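You operate a simulated robot arm through the tools that you are given. There is no shell and no other tool. Be economical: measure what you need, move in short steps, check, and stop when the job is done.

You run a simulated robot arm. Do the job below in one go: nothing can be reset, and whatever is moved stays where it is left.

Task
Plug the sink, fill it to the line and stand the red band tumbler in it.
Fine: strainer out on the tray; the brown plug; tap shut before the tumbler goes in.

Only the result counts: the job must be done as asked and must still hold three seconds after the hand-in. Knocking over, shifting, dropping, spilling or breaking anything else fails it.

Robot
A 6-joint arm with a two-finger parallel gripper, fixed in place. Base frame: the origin is at the foot of the arm, x ahead of it, y to its left, z up. Units: mm, rad, N and s.
Its first joint turns from -1.152 to 1.152 rad. Payload 2.9 kg.
The TCP is the grasp point between the finger pads, 30 mm short of the fingertips. In the tool frame z runs along the fingers and y along their closing line. The gripper opens to 110 mm. The fingers are 20 mm wide and 10 mm thick; the gripper's body (48 by 112 mm) begins 55 mm behind the TCP.
Orientation is told as [roll, pitch, yaw] about the base's x, y, z axes, in that order, counted from this pose: with the fingers straight down and closing along the base's y, the tool's x points along the base's -x, its y along +y and its z along -z.

Tools
- The arm moves only by the tool arm_command. Its argument "deltas" is a list of rows, each an object of numbers (a shift or turn left out is 0, a gripper value left out holds the last): "dx", "dy", "dz": the shift along the tool's x, y, z in units of 100 mm (1.0 is 100 mm); "rx", "ry", "rz": the turn, a rotation vector about the tool's x, y, z in units of 90 degrees (1.0 is 90 degrees). In form: [{"dx": .., "dy": .., "dz": .., "rx": .., "ry": .., "rz": ..}, ...]. A call has 1 to 20 rows; each row is the pose to reach, as a shift and turn from the pose commanded when the call began, along the tool's axes at that moment. "jaw" is the gripper command, from -1 (shut) to 1 (fully open), values between in proportion, set as the call begins (left out, the last holds). A call with a number of a shift or a turn outside -1 to 1 is refused whole. Rows are played at 5 a second. More than 50 mm and 0.15 rad between two rows, or a gripper value outside its range, and nothing of the call is played. Where a pose cannot be reached the arm comes as near as it can. A force on the tool above 90 N (or 10 N above the force at the start of the call, whichever is more), or a blocked arm, ends the call early, and 0.2 s more pass. The fingers move at their own pace (about 108 mm/s each) and stop on an object; they squeeze with about 33 N. The grip force told is the motor's: it shows also when the fingers shut on nothing. Time passes only in rows, and 0.2 s behind the last, so rows that repeat a pose let the fingers close. The reply holds the time, the measured pose of the TCP, the force on the tool along the base axes, the opening and the grip force, in the units named above and with some noise, and new pictures: "show" is both (left out), scene, wrist or none.
- Cameras (640 x 400 px; columns grow to the right, rows downward): "scene" is fixed at [82.4, 440.2, 1381.2]; the picture's right is [-0.68, -0.73, 0.00], its down [-0.44, 0.41, -0.80] and it looks along [0.58, -0.54, -0.60] (base axes); focal length 214 px, centre (320, 200). "wrist" rides on the gripper at [72, 17, -103] in the tool frame; the picture's right is [-0.23, 0.97, 0.00], its down [-0.76, -0.18, -0.62] and it looks along [-0.61, -0.14, 0.78] (tool axes); focal length 222 px, centre (320, 200). There is no depth. A picture from a camera that has moved, and an enlarged one, comes with that camera's place and axes in the base frame and with its lens.
- zoom(camera, box): a new picture of the part [left, top, right, bottom] of that camera's present view, enlarged. The clock stands still meanwhile.
- sign_off(): hands the job in; it is judged then, once.

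Go step by step. Nothing tells you positions but the pictures and the camera data: compare them with the known pose of the tool, close in by small moves and look again before you grip or let go. The budget is 120 turns and 170 pictures, counting those below and the enlarged ones. Unless the task says otherwise, let go and move clear before handing in, and close with one line.

The tools are called after ">>>" as name(argument=value, ...) on one line, values as JSON. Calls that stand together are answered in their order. arm_command: Moves the arm, as the interface text tells. Its arguments: {"type":"object","properties":{"deltas":{"type":"array","items":{"type":"object","properties":{"dx":{"type":"number"},"dy":{"type":"number"},"dz":{"type":"number"},"rx":{"type":"number"},"ry":{"type":"number"},"rz":{"type":"number"}}}},"jaw":{"type":"number"},"show":{"type":"string","enum":["both","scene","wrist","none"]}},"required":["deltas"]} The other tools are called the same way: zoom (camera, box) takes an enlarged picture of a part of a camera's view; sign_off () hands the job in.

At the start:

```text
clock: 0.0
eef_pos: [314.0, -51.0, 1322.0]
ee_rot: [0.0, -0.002, 0.0]
ft_force: [0.9, -0.4, 0.7]
finger_gap: 110.2
finger_force: 0.1
```

scene: 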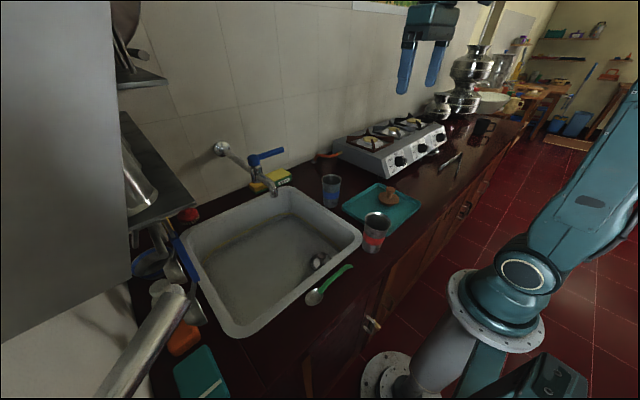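
wrist: 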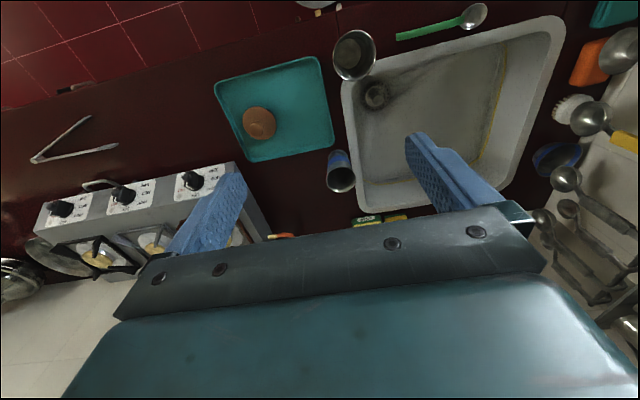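

I see the sink with a strainer in the drain, a teal tray with a brown plug on it, a red-band tumbler at the sink corner and a tap with a blue lever. I will zoom in to measure them.

>>> zoom(camera="scene", box=[170, 120, 430, 340])

>>> zoom(camera="wrist", box=[200, 0, 640, 250])

>>> zoom(camera="scene", box=[200, 130, 310, 210])

```text
1.82 times, centred on (300, 230) of scene
camera zoom: at [82.4, 440.2, 1381.2], right [-0.68, -0.73, 0.0], down [-0.44, 0.41, -0.8], along [0.58, -0.54, -0.6], focal length 390 px, centre (356, 146)
```

zoom: 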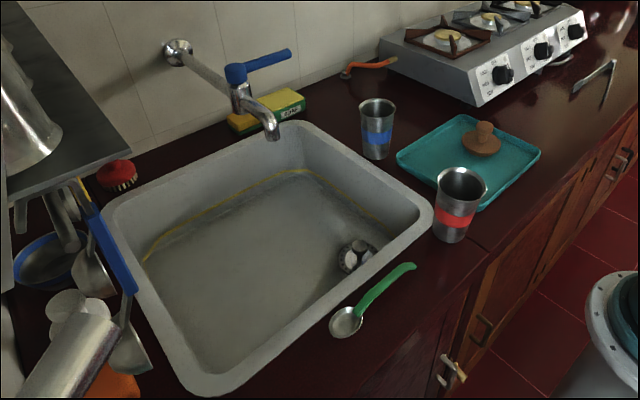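

```text
1.45 times, centred on (420, 125) of wrist
camera zoom: at [240.7, -34.0, 1424.8], right [0.23, 0.97, 0.0], down [0.76, -0.18, 0.62], along [0.61, -0.14, -0.78], focal length 323 px, centre (174, 309)
```

zoom: 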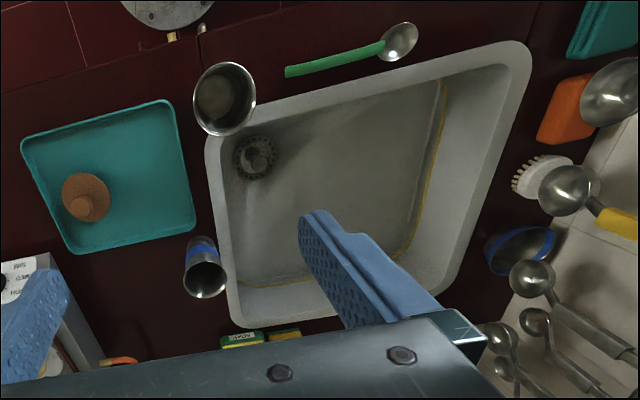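

```text
5.00 times, centred on (255, 170) of scene
camera zoom: at [82.4, 440.2, 1381.2], right [-0.68, -0.73, 0.0], down [-0.44, 0.41, -0.8], along [0.58, -0.54, -0.6], focal length 1072 px, centre (645, 350)
```

zoom: 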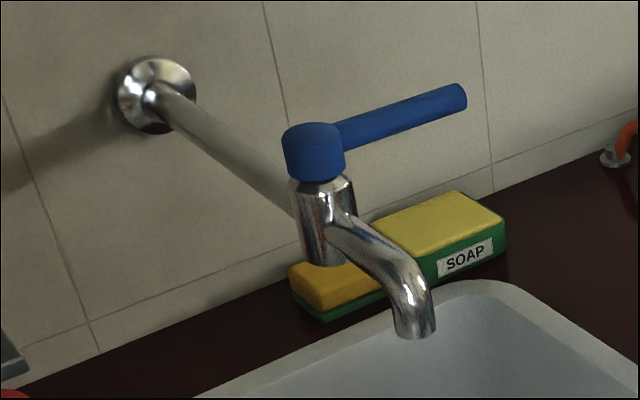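

The two views put the sink floor near z≈690 and the counter near 850. I estimate the drain at (452, 96), the tumbler at (298, 15) and the plug at (400, -231). I will move over the sink to see the tap and drain better.

>>> arm_command(deltas=[{"dx": -0.2, "dy": 0.25, "dz": 0.25}, {"dx": -0.4, "dy": 0.5, "dz": 0.5}, {"dx": -0.5, "dy": 0.75, "dz": 0.75}, {"dx": -0.5, "dy": 1.0, "dz": 1.0}], show="wrist")

```text
clock: 1.0
eef_pos: [365.3, 47.4, 1220.1]
ee_rot: [0.002, 0.0, 0.0]
ft_force: [-0.5, 0.1, -0.5]
finger_gap: 109.9
finger_force: 0.0
camera wrist: at [292.4, 65.7, 1323.6], right [0.23, 0.97, 0.0], down [0.76, -0.18, 0.62], along [0.61, -0.14, -0.78], focal length 222 px, centre (320, 200)
```

wrist: 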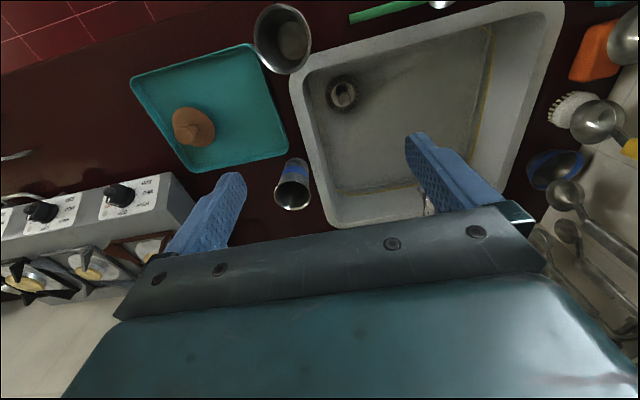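

The gripper hides the tap from this pose. I will pitch the tool forward so the wrist camera can look at it.

>>> arm_command(deltas=[{"ry": -0.09, "dy": 0.1}, {"ry": -0.18, "dy": 0.2}, {"ry": -0.27, "dy": 0.3}, {"ry": -0.36, "dy": 0.4}, {"ry": -0.45, "dy": 0.5}, {"ry": -0.5, "dy": 0.5}], show="wrist")

```text
clock: 2.4
eef_pos: [363.8, 97.5, 1222.5]
ee_rot: [0.001, -0.79, -0.002]
ft_force: [-0.3, 0.1, -0.5]
finger_gap: 109.9
finger_force: 0.0
camera wrist: at [239.2, 116.3, 1243.2], right [0.16, 0.97, 0.16], down [0.09, -0.18, 0.98], along [0.98, -0.14, -0.12], focal length 222 px, centre (320, 200)
```

wrist: 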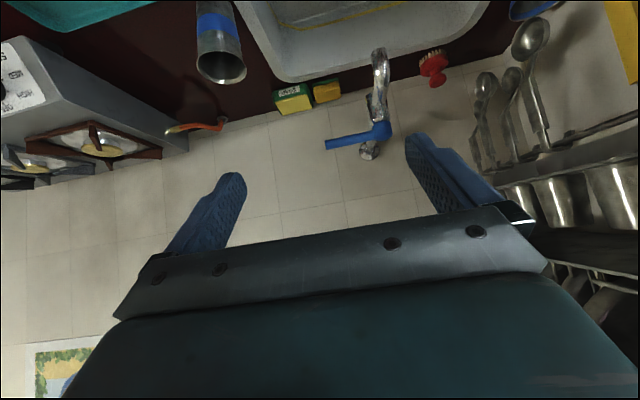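

>>> zoom(camera="wrist", box=[240, 0, 480, 170])

```text
2.35 times, centred on (360, 85) of wrist
camera zoom: at [239.2, 116.3, 1243.2], right [0.16, 0.97, 0.16], down [0.09, -0.18, 0.98], along [0.98, -0.14, -0.12], focal length 523 px, centre (226, 471)
```

zoom: 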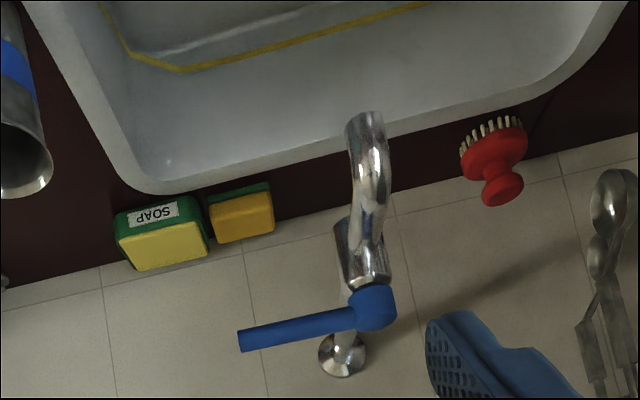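

The tap is located: spout tip about (548, 193, 1006), lever pivot (634, 192, 1094), lever tip (628, 92, 1100) lying parallel to the wall. Next I straighten up and look into the drain.

>>> arm_command(deltas=[{"ry": 0.09, "dx": 0.16, "dz": 0.16, "dy": -0.1}, {"ry": 0.18, "dx": 0.32, "dz": 0.32, "dy": -0.2}, {"ry": 0.27, "dx": 0.48, "dz": 0.48, "dy": -0.3}, {"ry": 0.36, "dx": 0.64, "dz": 0.64, "dy": -0.4}, {"ry": 0.45, "dx": 0.8, "dz": 0.8, "dy": -0.4}, {"ry": 0.503, "dx": 0.99, "dz": 0.99, "dy": -0.4}], show="wrist")

>>> zoom(camera="wrist", box=[240, 0, 520, 200])

```text
clock: 3.8
eef_pos: [363.4, 58.3, 1082.5]
ee_rot: [0.001, 0.005, 0.001]
ft_force: [-0.2, -0.6, -0.1]
finger_gap: 110.0
finger_force: 0.0
camera wrist: at [291.0, 76.4, 1185.5], right [0.23, 0.97, 0.0], down [0.76, -0.18, 0.62], along [0.6, -0.14, -0.79], focal length 222 px, centre (320, 200)
```

wrist: 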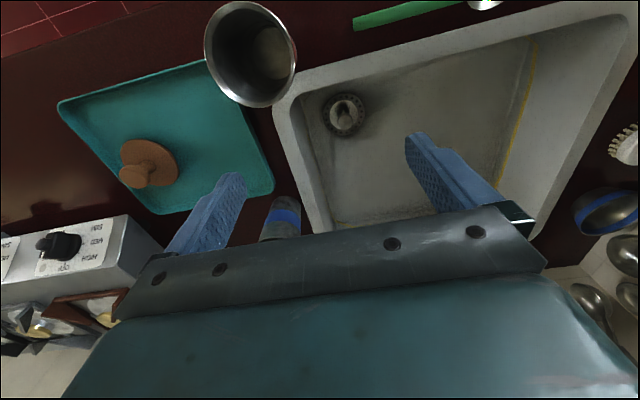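

```text
2.00 times, centred on (380, 100) of wrist
camera zoom: at [291.0, 76.4, 1185.5], right [0.23, 0.97, 0.0], down [0.76, -0.18, 0.62], along [0.6, -0.14, -0.79], focal length 444 px, centre (200, 400)
```

zoom: 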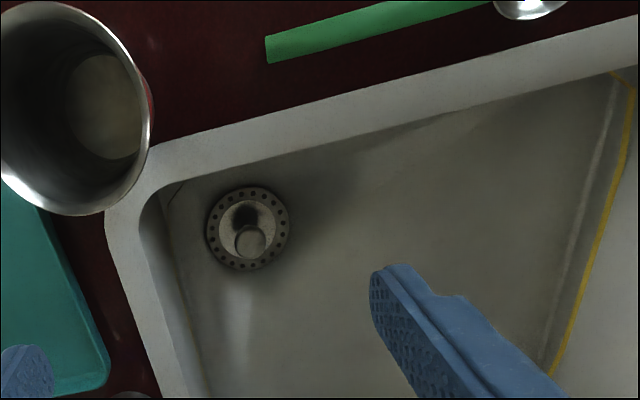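

The strainer has a central knob at about (450, 91), top near z 735. I will move above it with the jaws partly closed.

>>> arm_command(deltas=[{"dx": -0.22, "dy": 0.08, "dz": 0.25}, {"dx": -0.44, "dy": 0.17, "dz": 0.5}, {"dx": -0.66, "dy": 0.25, "dz": 0.75}, {"dx": -0.87, "dy": 0.33, "dz": 1.0}], jaw=0.1, show="both")

```text
clock: 4.8
eef_pos: [448.3, 91.5, 979.6]
ee_rot: [-0.001, 0.004, 0.0]
ft_force: [0.0, 0.3, 0.1]
finger_gap: 60.6
finger_force: 0.1
camera wrist: at [377.2, 109.3, 1082.4], right [0.23, 0.97, 0.0], down [0.76, -0.18, 0.62], along [0.6, -0.14, -0.78], focal length 222 px, centre (320, 200)
```

scene: 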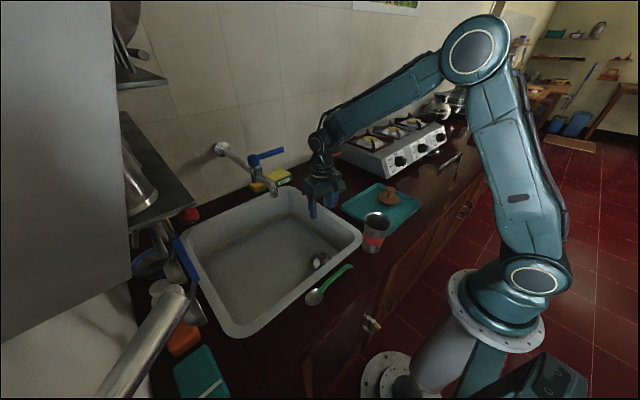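
wrist: 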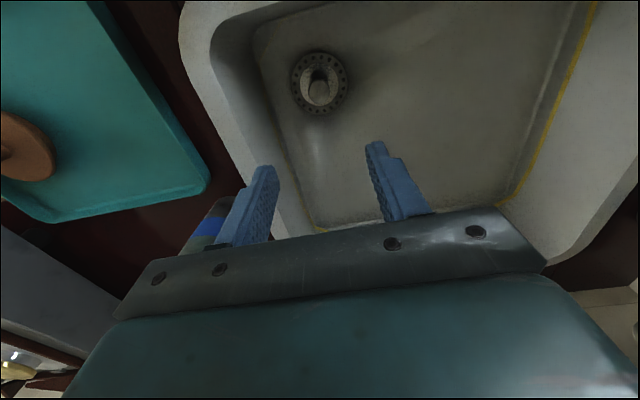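

The knob is confirmed at about (449, 93), so I descend in stages.

>>> arm_command(deltas=[{"dz": 0.4}, {"dz": 0.8}, {"dz": 1.0}], show="none")

>>> arm_command(deltas=[{"dz": 0.35}, {"dz": 0.7}, {"dz": 0.9}], show="both")

```text
clock: 5.6
eef_pos: [449.9, 92.1, 882.2]
ee_rot: [-0.001, 0.003, -0.001]
ft_force: [-0.9, 1.4, 0.1]
finger_gap: 60.5
finger_force: 0.0
```

```text
clock: 6.4
eef_pos: [449.3, 91.9, 789.4]
ee_rot: [-0.002, 0.004, -0.002]
ft_force: [-0.4, 0.3, 0.6]
finger_gap: 60.6
finger_force: 0.1
camera wrist: at [377.7, 109.3, 894.1], right [0.23, 0.97, 0.0], down [0.76, -0.18, 0.62], along [0.6, -0.14, -0.78], focal length 222 px, centre (320, 200)
```

scene: 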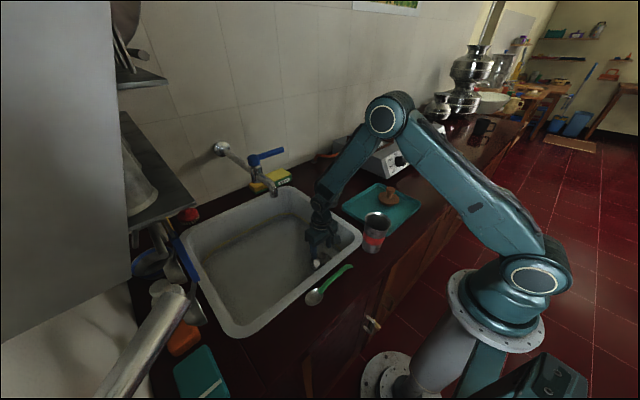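
wrist: 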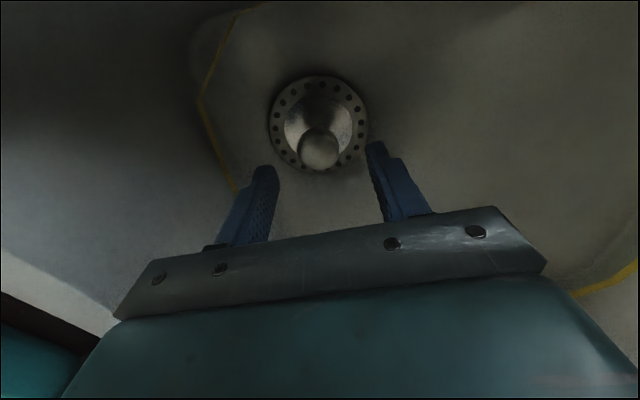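

The knob is centred between the fingers. I lower to z≈728 and grip.

>>> arm_command(deltas=[{"dz": 0.3}, {"dz": 0.59}, {"dz": 0.59}], show="wrist")

>>> arm_command(deltas=[{}, {}, {}], jaw=-1, show="wrist")

```text
clock: 7.1
eef_pos: [458.7, 94.3, 743.0]
ee_rot: [0.007, -0.015, -0.002]
ft_force: [0.9, -0.7, 0.8]
finger_gap: 60.7
finger_force: 0.1
stopped in row 3: the force on the tool passed its limit (the readings are from after the stop); the commanded pose is now the measured one
camera wrist: at [383.5, 111.3, 844.9], right [0.23, 0.97, 0.01], down [0.75, -0.18, 0.63], along [0.62, -0.14, -0.77], focal length 222 px, centre (320, 200)
```

wrist: 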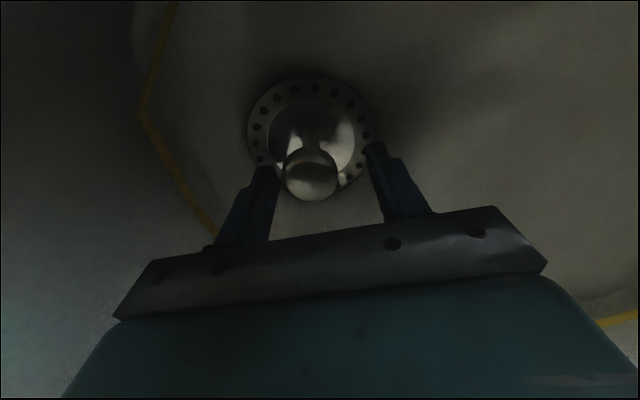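

```text
clock: 7.9
eef_pos: [457.2, 94.0, 743.9]
ee_rot: [0.007, -0.017, -0.003]
ft_force: [1.3, -1.2, 4.6]
finger_gap: 29.6
finger_force: 33.3
camera wrist: at [383.5, 111.1, 844.9], right [0.23, 0.97, 0.01], down [0.75, -0.18, 0.63], along [0.62, -0.14, -0.77], focal length 222 px, centre (320, 200)
```

wrist: 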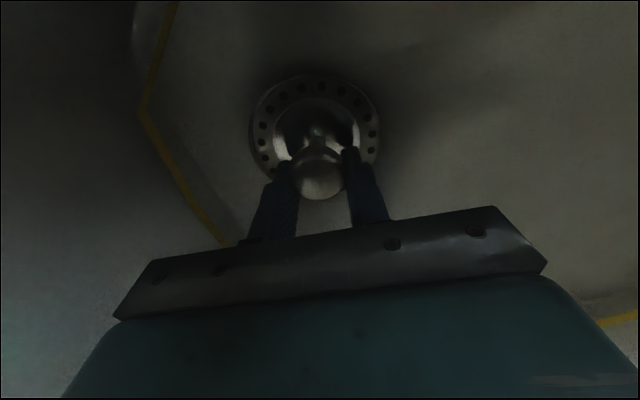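

The knob is gripped with a gap of 29.6 mm. I lift straight up in small steps and check.

>>> arm_command(deltas=[{"dz": -0.1}, {"dz": -0.3}, {"dz": -0.6}, {"dz": -1.0}], show="none")

>>> arm_command(deltas=[{"dz": -0.4}, {"dz": -0.8}, {"dz": -1.0}], show="both")

```text
clock: 8.9
eef_pos: [454.8, 95.5, 842.7]
ee_rot: [0.005, -0.013, -0.003]
ft_force: [-0.4, -0.4, -0.6]
finger_gap: 29.7
finger_force: 33.1
```

```text
clock: 9.7
eef_pos: [453.8, 92.5, 943.2]
ee_rot: [0.007, -0.015, -0.002]
ft_force: [0.9, -0.2, -0.6]
finger_gap: 29.9
finger_force: 32.5
camera wrist: at [379.9, 110.0, 1044.7], right [0.23, 0.97, 0.01], down [0.75, -0.18, 0.63], along [0.62, -0.14, -0.77], focal length 222 px, centre (320, 200)
```

scene: 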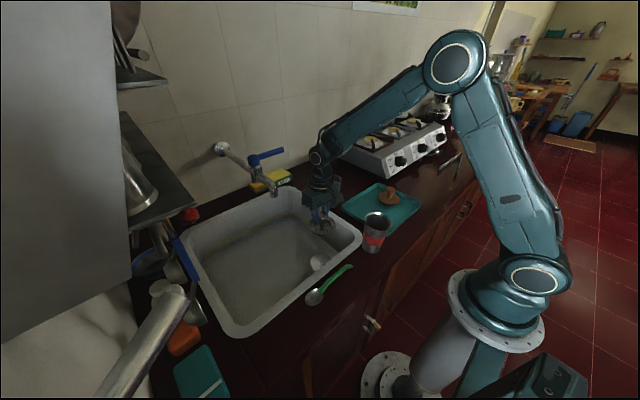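
wrist: 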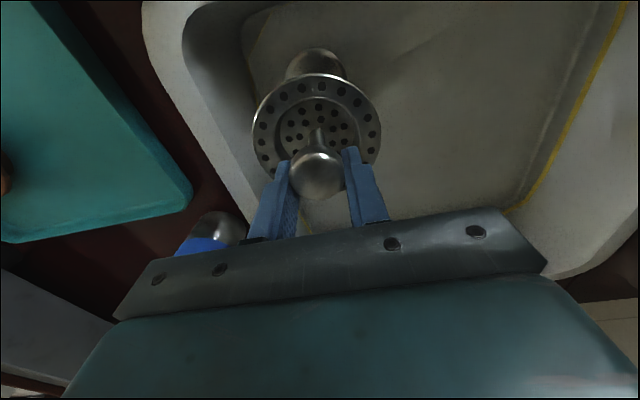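

The strainer is out. The tray spans roughly x 293–500, y -299 to -62, with the plug at (398, -230), so I will set the strainer near (392, -120). First I raise it and swing over.

>>> arm_command(deltas=[{"dz": -0.45}, {"dz": -0.9}, {"dz": -1.0, "dy": -0.3}, {"dz": -1.0, "dy": -0.75}, {"dz": -1.0, "dy": -1.0, "dx": 0.2}], show="none")

>>> arm_command(deltas=[{"dy": -0.45, "dx": 0.1}, {"dy": -0.9, "dx": 0.2}, {"dy": -1.0, "dx": 0.4}], show="wrist")

```text
clock: 10.9
eef_pos: [431.9, -9.9, 1040.3]
ee_rot: [0.006, -0.016, -0.001]
ft_force: [-0.7, -0.4, -0.7]
finger_gap: 29.7
finger_force: 32.8
```

```text
clock: 11.7
eef_pos: [391.2, -106.7, 1039.7]
ee_rot: [0.006, -0.015, 0.0]
ft_force: [-1.5, -0.4, 0.1]
finger_gap: 29.8
finger_force: 33.1
camera wrist: at [317.5, -90.1, 1142.5], right [0.23, 0.97, 0.01], down [0.75, -0.18, 0.63], along [0.62, -0.14, -0.77], focal length 222 px, centre (320, 200)
```

wrist: 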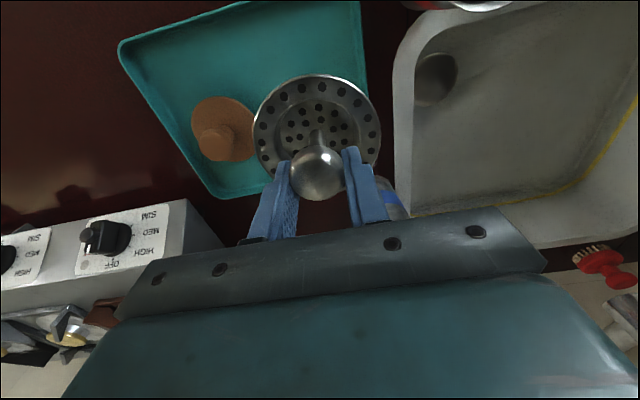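

The spot is clear. I shift slightly away from the tray edge and descend.

>>> arm_command(deltas=[{"dy": -0.13, "dz": 0.3}, {"dy": -0.13, "dz": 0.6}, {"dy": -0.13, "dz": 0.8}], show="both")

>>> zoom(camera="scene", box=[300, 150, 440, 250])

```text
clock: 12.5
eef_pos: [391.9, -120.2, 960.4]
ee_rot: [0.004, -0.017, -0.001]
ft_force: [0.8, -0.6, -0.7]
finger_gap: 29.6
finger_force: 32.6
camera wrist: at [318.2, -102.8, 1061.1], right [0.23, 0.97, 0.01], down [0.75, -0.18, 0.63], along [0.62, -0.14, -0.77], focal length 222 px, centre (320, 200)
```

scene: 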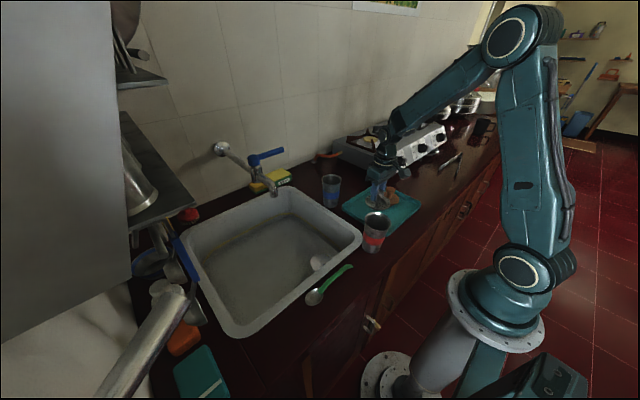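
wrist: 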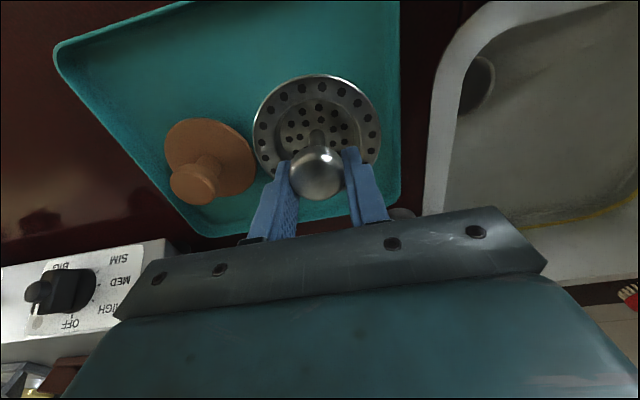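

```text
4.00 times, centred on (370, 200) of scene
camera zoom: at [82.4, 440.2, 1381.2], right [-0.68, -0.73, 0.0], down [-0.44, 0.41, -0.8], along [0.58, -0.54, -0.6], focal length 858 px, centre (120, 200)
```

zoom: 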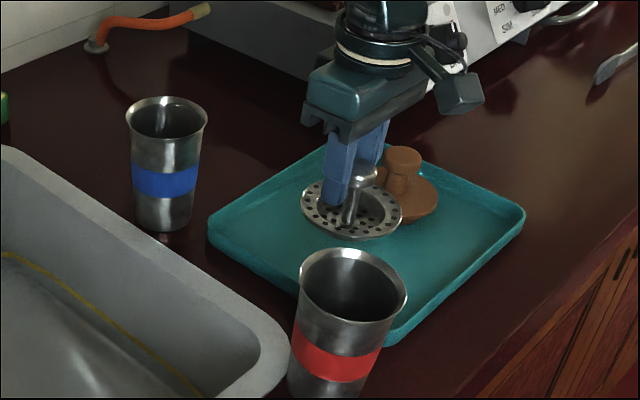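

I lower further in small steps, watching for contact.

>>> arm_command(deltas=[{"dz": 0.15}, {"dz": 0.3}, {"dz": 0.3}], show="none")

>>> zoom(camera="scene", box=[340, 160, 440, 230])

```text
clock: 13.3
eef_pos: [392.9, -120.8, 930.2]
ee_rot: [0.005, -0.016, -0.002]
ft_force: [-0.2, -0.1, -0.3]
finger_gap: 29.7
finger_force: 32.9
```

```text
5.71 times, centred on (390, 195) of scene
camera zoom: at [82.4, 440.2, 1381.2], right [-0.68, -0.73, 0.0], down [-0.44, 0.41, -0.8], along [0.58, -0.54, -0.6], focal length 1226 px, centre (-80, 229)
```

zoom: 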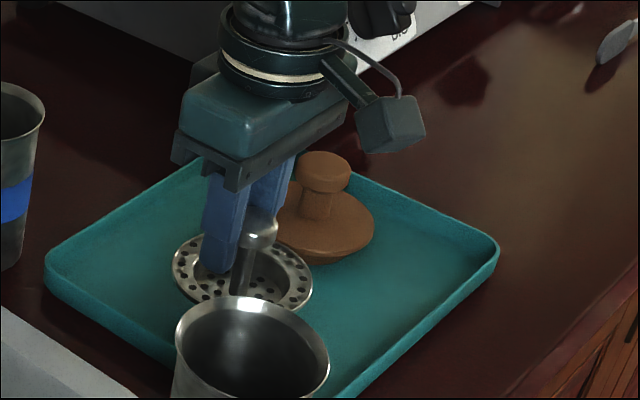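

>>> arm_command(deltas=[{"dz": 0.07}, {"dz": 0.14}, {"dz": 0.14}], show="none")

>>> zoom(camera="scene", box=[340, 160, 440, 230])

```text
clock: 14.1
eef_pos: [394.1, -120.7, 916.4]
ee_rot: [0.008, -0.017, -0.002]
ft_force: [-0.2, -0.5, 0.1]
finger_gap: 29.7
finger_force: 32.7
```

```text
5.71 times, centred on (390, 195) of scene
camera zoom: at [82.4, 440.2, 1381.2], right [-0.68, -0.73, 0.0], down [-0.44, 0.41, -0.8], along [0.58, -0.54, -0.6], focal length 1226 px, centre (-80, 229)
```

zoom: 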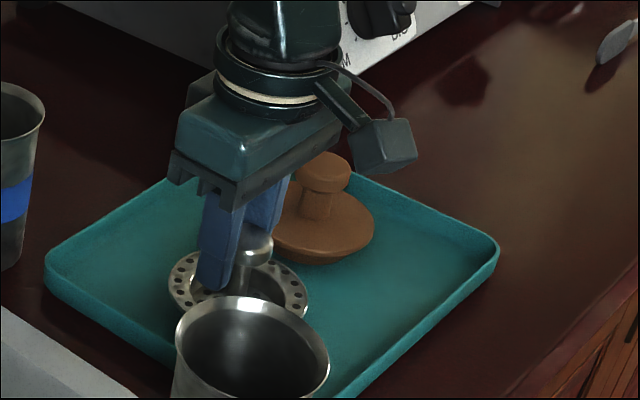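

>>> arm_command(deltas=[{"dz": 0.05}, {"dz": 0.1}, {"dz": 0.1}], show="none")

>>> zoom(camera="wrist", box=[180, 40, 440, 220])

```text
clock: 14.9
eef_pos: [394.8, -120.6, 907.3]
ee_rot: [0.003, -0.021, -0.002]
ft_force: [2.9, -3.0, 24.1]
finger_gap: 29.8
finger_force: 33.2
```

```text
2.22 times, centred on (310, 130) of wrist
camera zoom: at [320.7, -103.6, 1009.6], right [0.23, 0.97, 0.01], down [0.75, -0.18, 0.64], along [0.62, -0.14, -0.77], focal length 494 px, centre (342, 356)
```

zoom: 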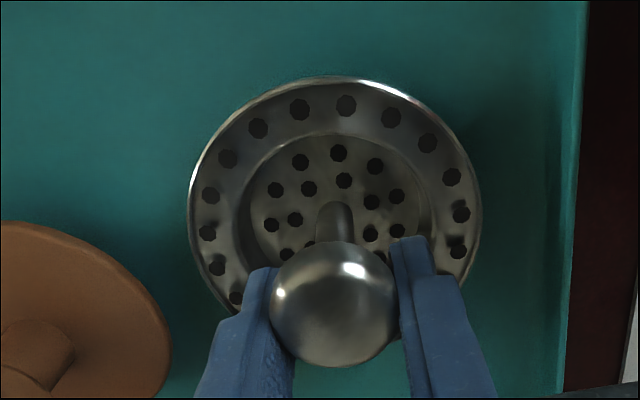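

The strainer is in contact with the tray (24 N). I release it and rise.

>>> arm_command(deltas=[{"dz": -0.03}, {"dz": -0.03}, {"dz": -0.03}], jaw=0.1, show="none")

>>> arm_command(deltas=[{"dz": -0.3}, {"dz": -0.6}, {"dz": -0.9, "ry": 0.01}], show="wrist")

```text
clock: 15.7
eef_pos: [392.7, -120.1, 909.9]
ee_rot: [0.007, -0.016, -0.003]
ft_force: [-0.3, -0.3, -0.1]
finger_gap: 60.5
finger_force: 0.1
```

```text
clock: 16.5
eef_pos: [393.0, -120.3, 999.3]
ee_rot: [0.006, 0.001, -0.002]
ft_force: [-0.2, 0.1, -0.3]
finger_gap: 60.6
finger_force: 0.0
camera wrist: at [320.5, -103.5, 1102.9], right [0.23, 0.97, 0.01], down [0.76, -0.18, 0.62], along [0.61, -0.14, -0.78], focal length 222 px, centre (320, 200)
```

wrist: 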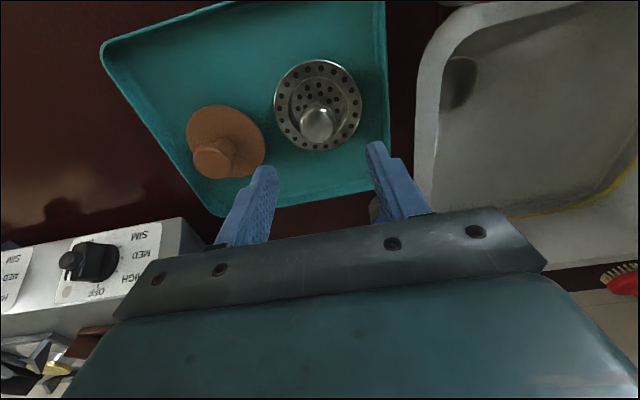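

The strainer rests on the tray. Next is the brown plug, whose knob I put at about (396, -226) with its top near z 910, so I move above it.

>>> arm_command(deltas=[{"dy": -0.4}, {"dy": -0.8}, {"dy": -1.0}], show="wrist")

```text
clock: 17.3
eef_pos: [392.8, -220.9, 1000.0]
ee_rot: [0.009, 0.001, -0.002]
ft_force: [-0.8, -0.2, -0.6]
finger_gap: 60.4
finger_force: 0.1
camera wrist: at [321.0, -203.0, 1102.6], right [0.23, 0.97, 0.01], down [0.76, -0.18, 0.62], along [0.61, -0.14, -0.78], focal length 222 px, centre (320, 200)
```

wrist: 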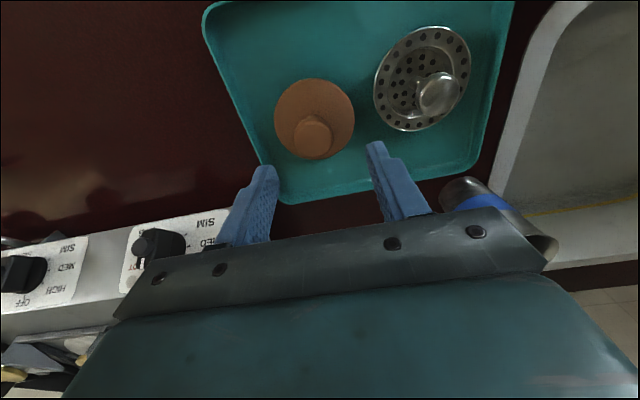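

>>> arm_command(deltas=[{"dx": -0.05, "dy": -0.06, "dz": 0.3}, {"dx": -0.05, "dy": -0.06, "dz": 0.65}], show="wrist")

>>> zoom(camera="scene", box=[350, 150, 450, 220])

```text
clock: 17.9
eef_pos: [394.6, -227.5, 933.5]
ee_rot: [0.005, 0.0, -0.001]
ft_force: [-0.2, 0.3, -0.1]
finger_gap: 60.4
finger_force: 0.0
camera wrist: at [323.6, -210.0, 1037.6], right [0.23, 0.97, 0.01], down [0.76, -0.18, 0.62], along [0.61, -0.14, -0.78], focal length 222 px, centre (320, 200)
```

wrist: 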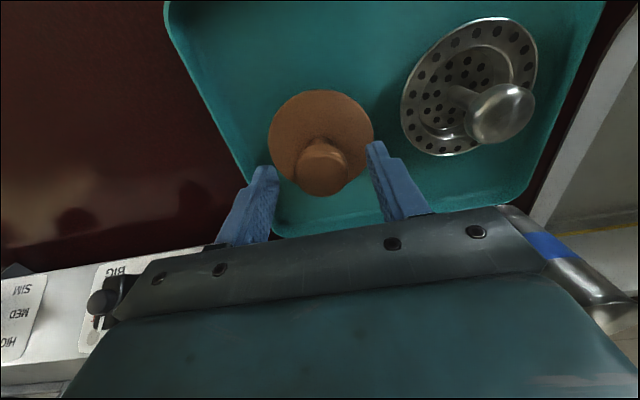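

```text
5.71 times, centred on (400, 185) of scene
camera zoom: at [82.4, 440.2, 1381.2], right [-0.68, -0.73, 0.0], down [-0.44, 0.41, -0.8], along [0.58, -0.54, -0.6], focal length 1226 px, centre (-137, 286)
```

zoom: 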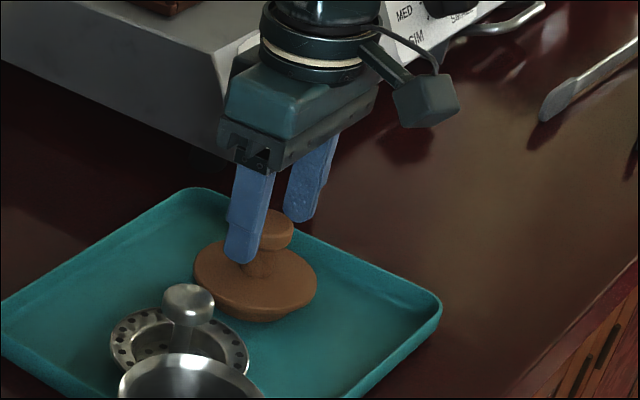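

>>> arm_command(deltas=[{"dx": -0.03, "dz": 0.15}, {"dx": -0.03, "dz": 0.28}, {"dx": -0.03, "dz": 0.28}], show="none")

>>> arm_command(deltas=[{}, {}, {}], jaw=-1, show="wrist")

```text
clock: 18.7
eef_pos: [400.1, -228.4, 906.4]
ee_rot: [0.006, 0.0, -0.002]
ft_force: [-1.2, -0.8, 0.8]
finger_gap: 60.3
finger_force: 0.0
```

```text
clock: 19.5
eef_pos: [399.5, -227.8, 905.6]
ee_rot: [0.008, -0.001, -0.001]
ft_force: [0.8, 0.1, 0.1]
finger_gap: 33.4
finger_force: 32.9
camera wrist: at [327.8, -210.2, 1009.3], right [0.23, 0.97, 0.01], down [0.76, -0.18, 0.62], along [0.61, -0.14, -0.78], focal length 222 px, centre (320, 200)
```

wrist: 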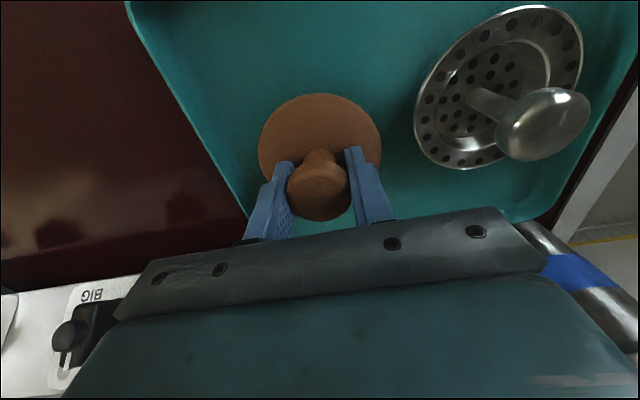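

The plug is gripped (33 mm). I lift it high and carry it over the drain.

>>> arm_command(deltas=[{"dz": -0.4}, {"dz": -0.8}, {"dz": -1.0}, {"dz": -1.0, "dy": 0.4}, {"dz": -1.0, "dy": 0.8, "dx": -0.1}, {"dz": -1.0, "dy": 1.0, "dx": -0.2}], show="none")

>>> arm_command(deltas=[{"dz": -0.2, "dy": 0.4}, {"dz": -0.4, "dy": 0.7}, {"dz": -0.4, "dy": 1.0, "dx": -0.2}], show="wrist")

>>> arm_command(deltas=[{"dy": 0.4}, {"dy": 0.8}, {"dy": 1.0, "dx": -0.08}], show="wrist")

```text
clock: 20.9
eef_pos: [420.0, -127.5, 1006.0]
ee_rot: [0.004, 0.001, -0.001]
ft_force: [-0.3, -0.8, -0.7]
finger_gap: 33.5
finger_force: 32.6
```

```text
clock: 21.7
eef_pos: [442.0, -29.0, 1044.5]
ee_rot: [0.005, -0.001, -0.005]
ft_force: [0.4, 1.2, -0.6]
finger_gap: 33.6
finger_force: 32.8
camera wrist: at [370.3, -11.9, 1147.7], right [0.23, 0.97, 0.01], down [0.76, -0.18, 0.62], along [0.61, -0.14, -0.78], focal length 222 px, centre (320, 200)
```

wrist: 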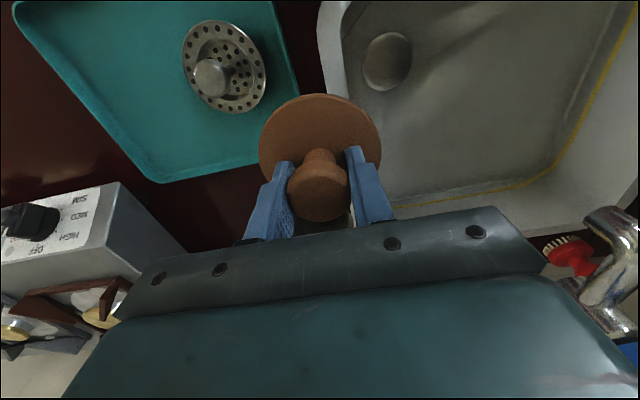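

```text
clock: 22.5
eef_pos: [449.7, 73.2, 1045.6]
ee_rot: [0.006, -0.002, -0.001]
ft_force: [-0.6, -0.3, -1.1]
finger_gap: 33.3
finger_force: 33.9
camera wrist: at [377.0, 91.0, 1148.8], right [0.23, 0.97, 0.01], down [0.76, -0.18, 0.62], along [0.61, -0.14, -0.78], focal length 222 px, centre (320, 200)
```

wrist: 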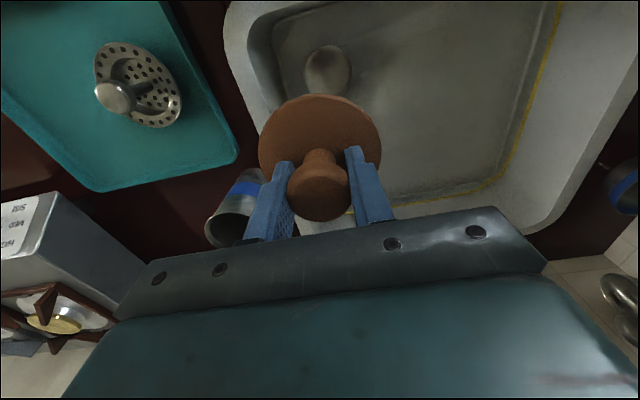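

The drain is at about (449, 92). I centre over it and descend into the sink.

>>> arm_command(deltas=[{"dy": 0.19, "dz": 0.3}, {"dy": 0.19, "dz": 0.7}, {"dy": 0.19, "dz": 1.0}], show="none")

>>> arm_command(deltas=[{"dz": 0.4}, {"dz": 0.8}, {"dz": 1.0}], show="wrist")

>>> arm_command(deltas=[{"dz": 0.25}, {"dz": 0.5}, {"dz": 0.5}], show="wrist")

>>> zoom(camera="scene", box=[270, 200, 370, 280])

```text
clock: 23.3
eef_pos: [450.5, 91.6, 948.5]
ee_rot: [0.005, 0.0, -0.003]
ft_force: [1.0, 0.0, -0.3]
finger_gap: 33.5
finger_force: 33.4
```

```text
clock: 24.1
eef_pos: [450.8, 93.4, 847.1]
ee_rot: [0.008, 0.001, -0.002]
ft_force: [0.2, 0.1, -1.6]
finger_gap: 33.1
finger_force: 33.1
camera wrist: at [377.9, 109.7, 950.1], right [0.23, 0.97, 0.01], down [0.76, -0.18, 0.62], along [0.61, -0.14, -0.78], focal length 222 px, centre (320, 200)
```

wrist: 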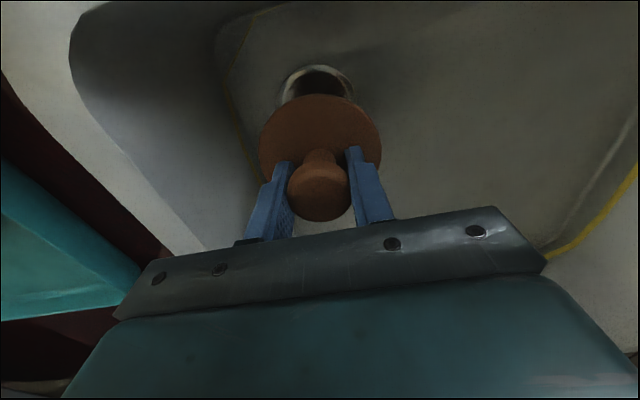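

```text
clock: 24.9
eef_pos: [449.5, 93.9, 798.2]
ee_rot: [0.007, 0.0, -0.002]
ft_force: [0.2, -0.2, -0.8]
finger_gap: 33.4
finger_force: 33.0
camera wrist: at [376.9, 110.6, 900.5], right [0.23, 0.97, 0.01], down [0.76, -0.18, 0.62], along [0.61, -0.14, -0.78], focal length 222 px, centre (320, 200)
```

wrist: 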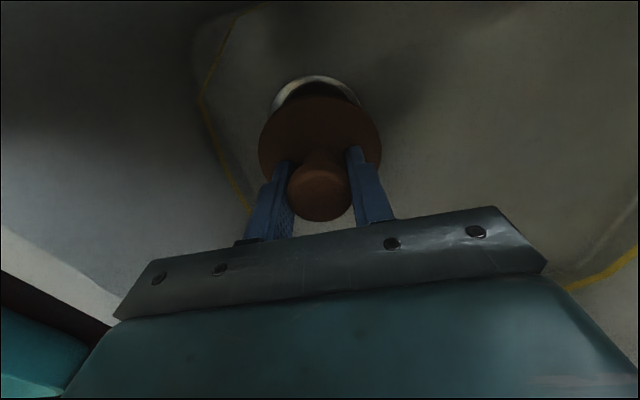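

```text
5.00 times, centred on (320, 240) of scene
camera zoom: at [82.4, 440.2, 1381.2], right [-0.68, -0.73, 0.0], down [-0.44, 0.41, -0.8], along [0.58, -0.54, -0.6], focal length 1072 px, centre (320, 0)
```

zoom: 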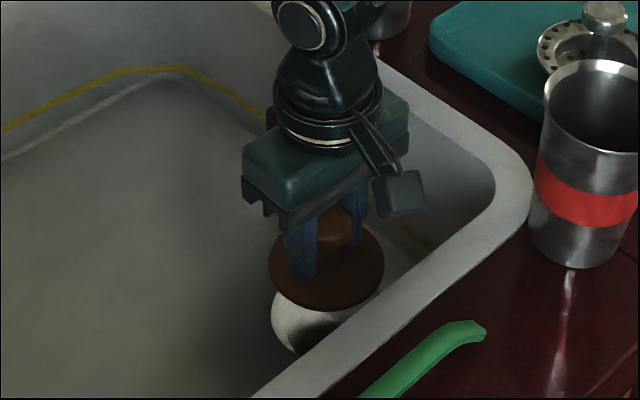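

The alignment is good. I lower slowly until it seats.

>>> arm_command(deltas=[{"dy": -0.02, "dz": 0.2}, {"dx": -0.01, "dy": -0.02, "dz": 0.35}, {"dx": -0.01, "dy": -0.02, "dz": 0.4}], show="none")

>>> zoom(camera="wrist", box=[220, 40, 420, 240])

>>> zoom(camera="scene", box=[270, 200, 370, 280])

```text
clock: 25.7
eef_pos: [450.3, 93.0, 757.1]
ee_rot: [0.005, 0.0, -0.002]
ft_force: [-0.3, -0.1, -0.4]
finger_gap: 33.4
finger_force: 33.1
```

```text
2.00 times, centred on (320, 140) of wrist
camera zoom: at [377.7, 109.9, 860.1], right [0.23, 0.97, 0.01], down [0.76, -0.18, 0.62], along [0.61, -0.14, -0.78], focal length 444 px, centre (320, 320)
```

zoom: 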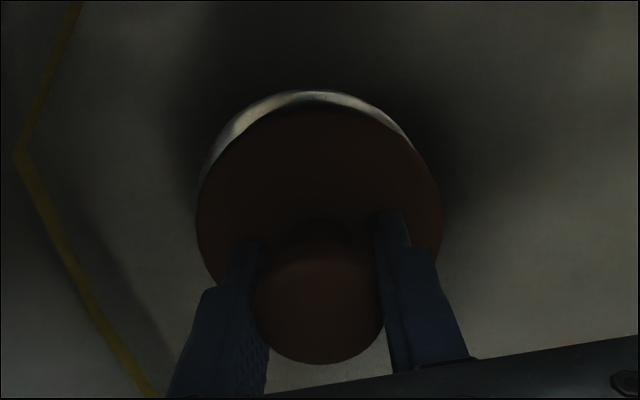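

```text
5.00 times, centred on (320, 240) of scene
camera zoom: at [82.4, 440.2, 1381.2], right [-0.68, -0.73, 0.0], down [-0.44, 0.41, -0.8], along [0.58, -0.54, -0.6], focal length 1072 px, centre (320, 0)
```

zoom: 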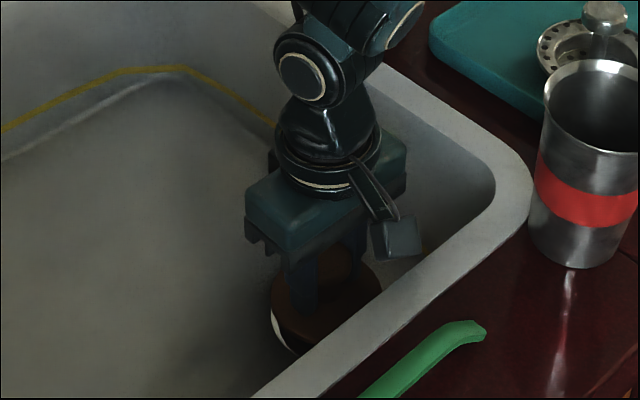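

The camera block may touch the near sink wall if I go lower this way, which probably caused the stop at z 743. I raise a little and yaw 90° so the camera hangs over the open sink.

>>> arm_command(deltas=[{"dz": -0.25}, {"dz": -0.45, "rz": 0.09}, {"dz": -0.45, "rz": 0.18}, {"dz": -0.45, "rz": 0.27}, {"dz": -0.45, "rz": 0.36}, {"dz": -0.45, "rz": 0.45}, {"dz": -0.45, "rz": 0.54}, {"dz": -0.45, "rz": 0.63}, {"dz": -0.45, "rz": 0.72}, {"dz": -0.45, "rz": 0.81}, {"dz": -0.45, "rz": 0.9}, {"dz": -0.45, "rz": 1.0}], show="both")

```text
refused: row 12 steps farther than a row can; nothing moved
```

>>> arm_command(deltas=[{"dz": -0.25}, {"dz": -0.45, "rz": 0.09}, {"dz": -0.45, "rz": 0.18}, {"dz": -0.45, "rz": 0.27}, {"dz": -0.45, "rz": 0.36}, {"dz": -0.45, "rz": 0.45}, {"dz": -0.45, "rz": 0.54}, {"dz": -0.45, "rz": 0.63}, {"dz": -0.45, "rz": 0.72}, {"dz": -0.45, "rz": 0.81}, {"dz": -0.45, "rz": 0.9}, {"dz": -0.45, "rz": 0.95}, {"dz": -0.45, "rz": 1.0}], show="both")

```text
clock: 28.5
eef_pos: [450.2, 91.3, 803.1]
ee_rot: [0.0, 0.006, -1.574]
ft_force: [-0.7, 0.3, 0.0]
finger_gap: 33.0
finger_force: 32.7
camera wrist: at [466.8, 163.8, 906.1], right [0.97, -0.23, 0.0], down [-0.18, -0.76, 0.62], along [-0.14, -0.6, -0.79], focal length 222 px, centre (320, 200)
```

scene: 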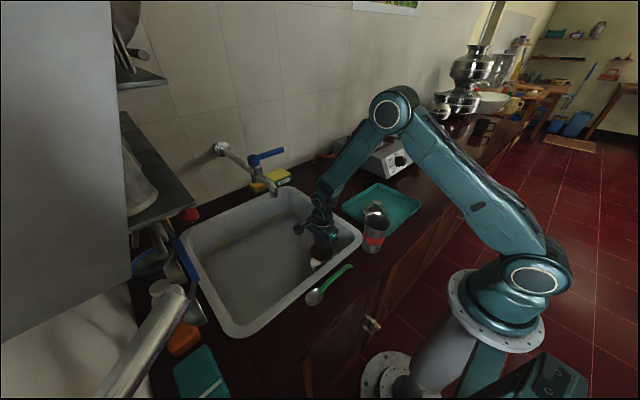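
wrist: 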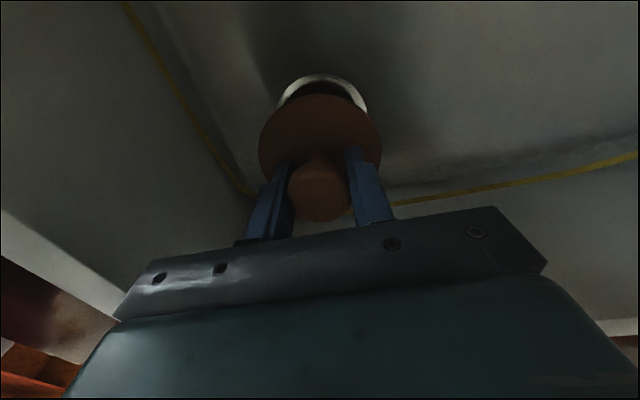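

The hole is centred at about (452, 91). I lower slowly again.

>>> arm_command(deltas=[{"dy": 0.015, "dz": 0.25}, {"dy": 0.015, "dz": 0.5}, {"dy": 0.015, "dz": 0.57}], show="none")

>>> zoom(camera="wrist", box=[220, 40, 420, 240])

```text
clock: 29.3
eef_pos: [450.6, 93.0, 746.6]
ee_rot: [0.0, 0.006, -1.571]
ft_force: [-1.8, -0.2, 0.3]
finger_gap: 33.2
finger_force: 33.0
```

```text
2.00 times, centred on (320, 140) of wrist
camera zoom: at [468.3, 165.5, 849.3], right [0.97, -0.23, 0.0], down [-0.18, -0.76, 0.62], along [-0.14, -0.6, -0.79], focal length 444 px, centre (320, 320)
```

zoom: 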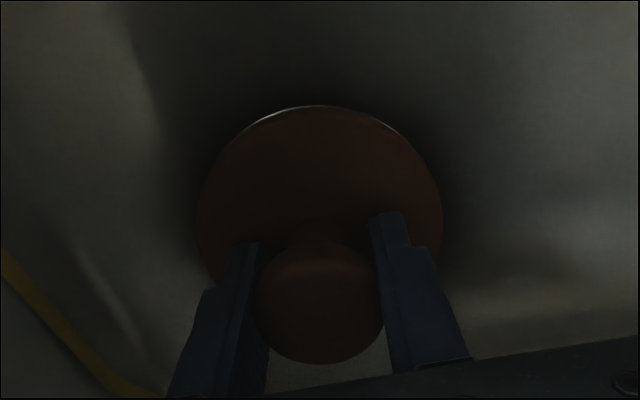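

>>> arm_command(deltas=[{"dz": 0.05}, {"dz": 0.1}, {"dz": 0.1}], show="none")

>>> arm_command(deltas=[{"dz": 0.04}, {"dz": 0.08}, {"dz": 0.08}], show="none")

>>> zoom(camera="wrist", box=[220, 40, 420, 240])

```text
clock: 30.1
eef_pos: [450.8, 91.9, 735.9]
ee_rot: [0.0, 0.004, -1.574]
ft_force: [-3.4, -8.4, 3.3]
finger_gap: 33.3
finger_force: 32.7
```

```text
clock: 30.7
eef_pos: [450.8, 91.6, 734.3]
ee_rot: [-0.003, 0.004, -1.572]
ft_force: [-11.9, -4.1, 19.4]
finger_gap: 33.3
finger_force: 33.5
stopped in row 2: the force on the tool passed its limit (the readings are from after the stop); the commanded pose is now the measured one
```

```text
2.00 times, centred on (320, 140) of wrist
camera zoom: at [468.6, 164.7, 838.6], right [0.97, -0.23, 0.0], down [-0.18, -0.76, 0.62], along [-0.15, -0.6, -0.78], focal length 444 px, centre (320, 320)
```

zoom: 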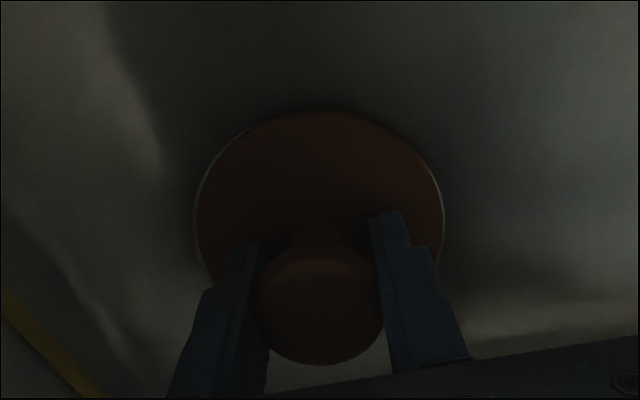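

It stopped under firm contact near z 734. I release gently and back off to check whether it is seated level.

>>> arm_command(deltas=[{}, {}, {}], jaw=0.0, show="none")

>>> arm_command(deltas=[{"dz": -0.3}, {"dz": -0.6}, {"dz": -0.9}], show="wrist")

>>> zoom(camera="wrist", box=[220, 20, 420, 160])

>>> zoom(camera="scene", box=[270, 200, 370, 280])

```text
clock: 31.5
eef_pos: [449.1, 91.1, 735.2]
ee_rot: [-0.01, 0.003, -1.573]
ft_force: [-31.1, -2.9, 45.6]
finger_gap: 40.2
finger_force: 0.0
```

```text
clock: 32.3
eef_pos: [453.6, 92.0, 825.2]
ee_rot: [-0.002, 0.005, -1.572]
ft_force: [0.4, -1.0, -0.1]
finger_gap: 55.3
finger_force: 0.0
camera wrist: at [471.7, 164.5, 928.5], right [0.97, -0.23, 0.0], down [-0.18, -0.76, 0.62], along [-0.14, -0.6, -0.78], focal length 222 px, centre (320, 200)
```

wrist: 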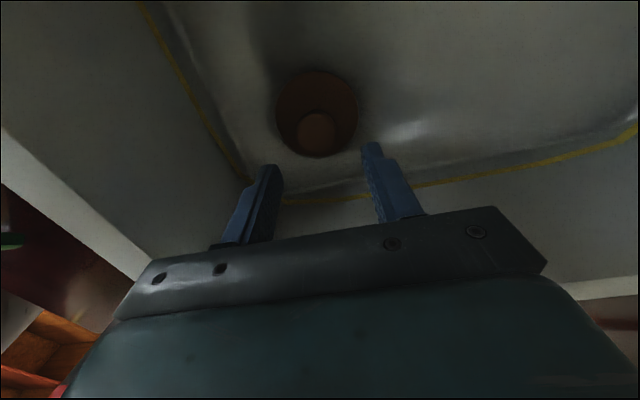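

```text
2.86 times, centred on (320, 90) of wrist
camera zoom: at [471.7, 164.5, 928.5], right [0.97, -0.23, 0.0], down [-0.18, -0.76, 0.62], along [-0.14, -0.6, -0.78], focal length 635 px, centre (320, 514)
```

zoom: 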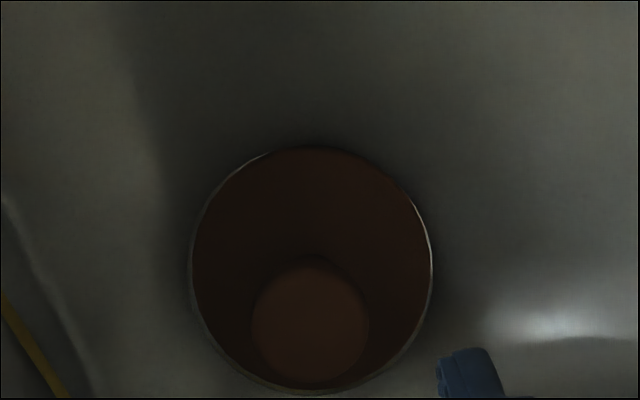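

```text
5.00 times, centred on (320, 240) of scene
camera zoom: at [82.4, 440.2, 1381.2], right [-0.68, -0.73, 0.0], down [-0.44, 0.41, -0.8], along [0.58, -0.54, -0.6], focal length 1072 px, centre (320, 0)
```

zoom: 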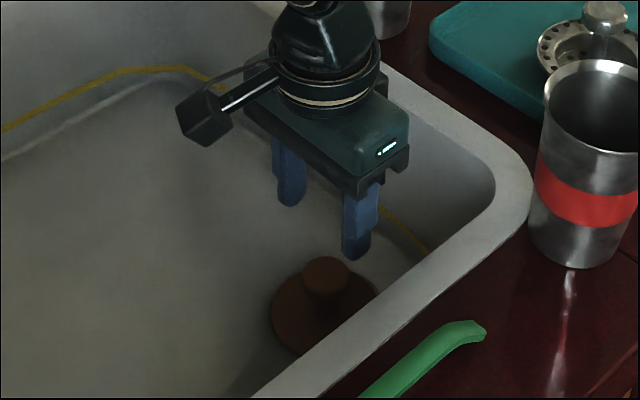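

The plug sits level in the drain ring. I press its knob gently with closed fingers to make sure it is fully seated.

>>> arm_command(deltas=[{"dy": -0.01, "dz": 0.0}, {"dy": -0.01, "dz": 0.2}, {"dy": -0.01, "dz": 0.45}, {"dy": -0.01, "dz": 0.5}], jaw=-1, show="none")

>>> arm_command(deltas=[{"dz": 0.04}, {"dz": 0.08}, {"dz": 0.08}], show="none")

```text
clock: 33.3
eef_pos: [450.9, 92.0, 777.5]
ee_rot: [-0.002, 0.006, -1.574]
ft_force: [-17.3, -3.6, 50.4]
finger_gap: 0.0
finger_force: 33.0
```

```text
clock: 33.7
eef_pos: [451.4, 91.8, 778.1]
ee_rot: [-0.005, 0.002, -1.573]
ft_force: [-8.7, -2.2, 20.0]
finger_gap: 0.1
finger_force: 33.2
stopped in row 1: the force on the tool passed its limit (the readings are from after the stop); the commanded pose is now the measured one
```

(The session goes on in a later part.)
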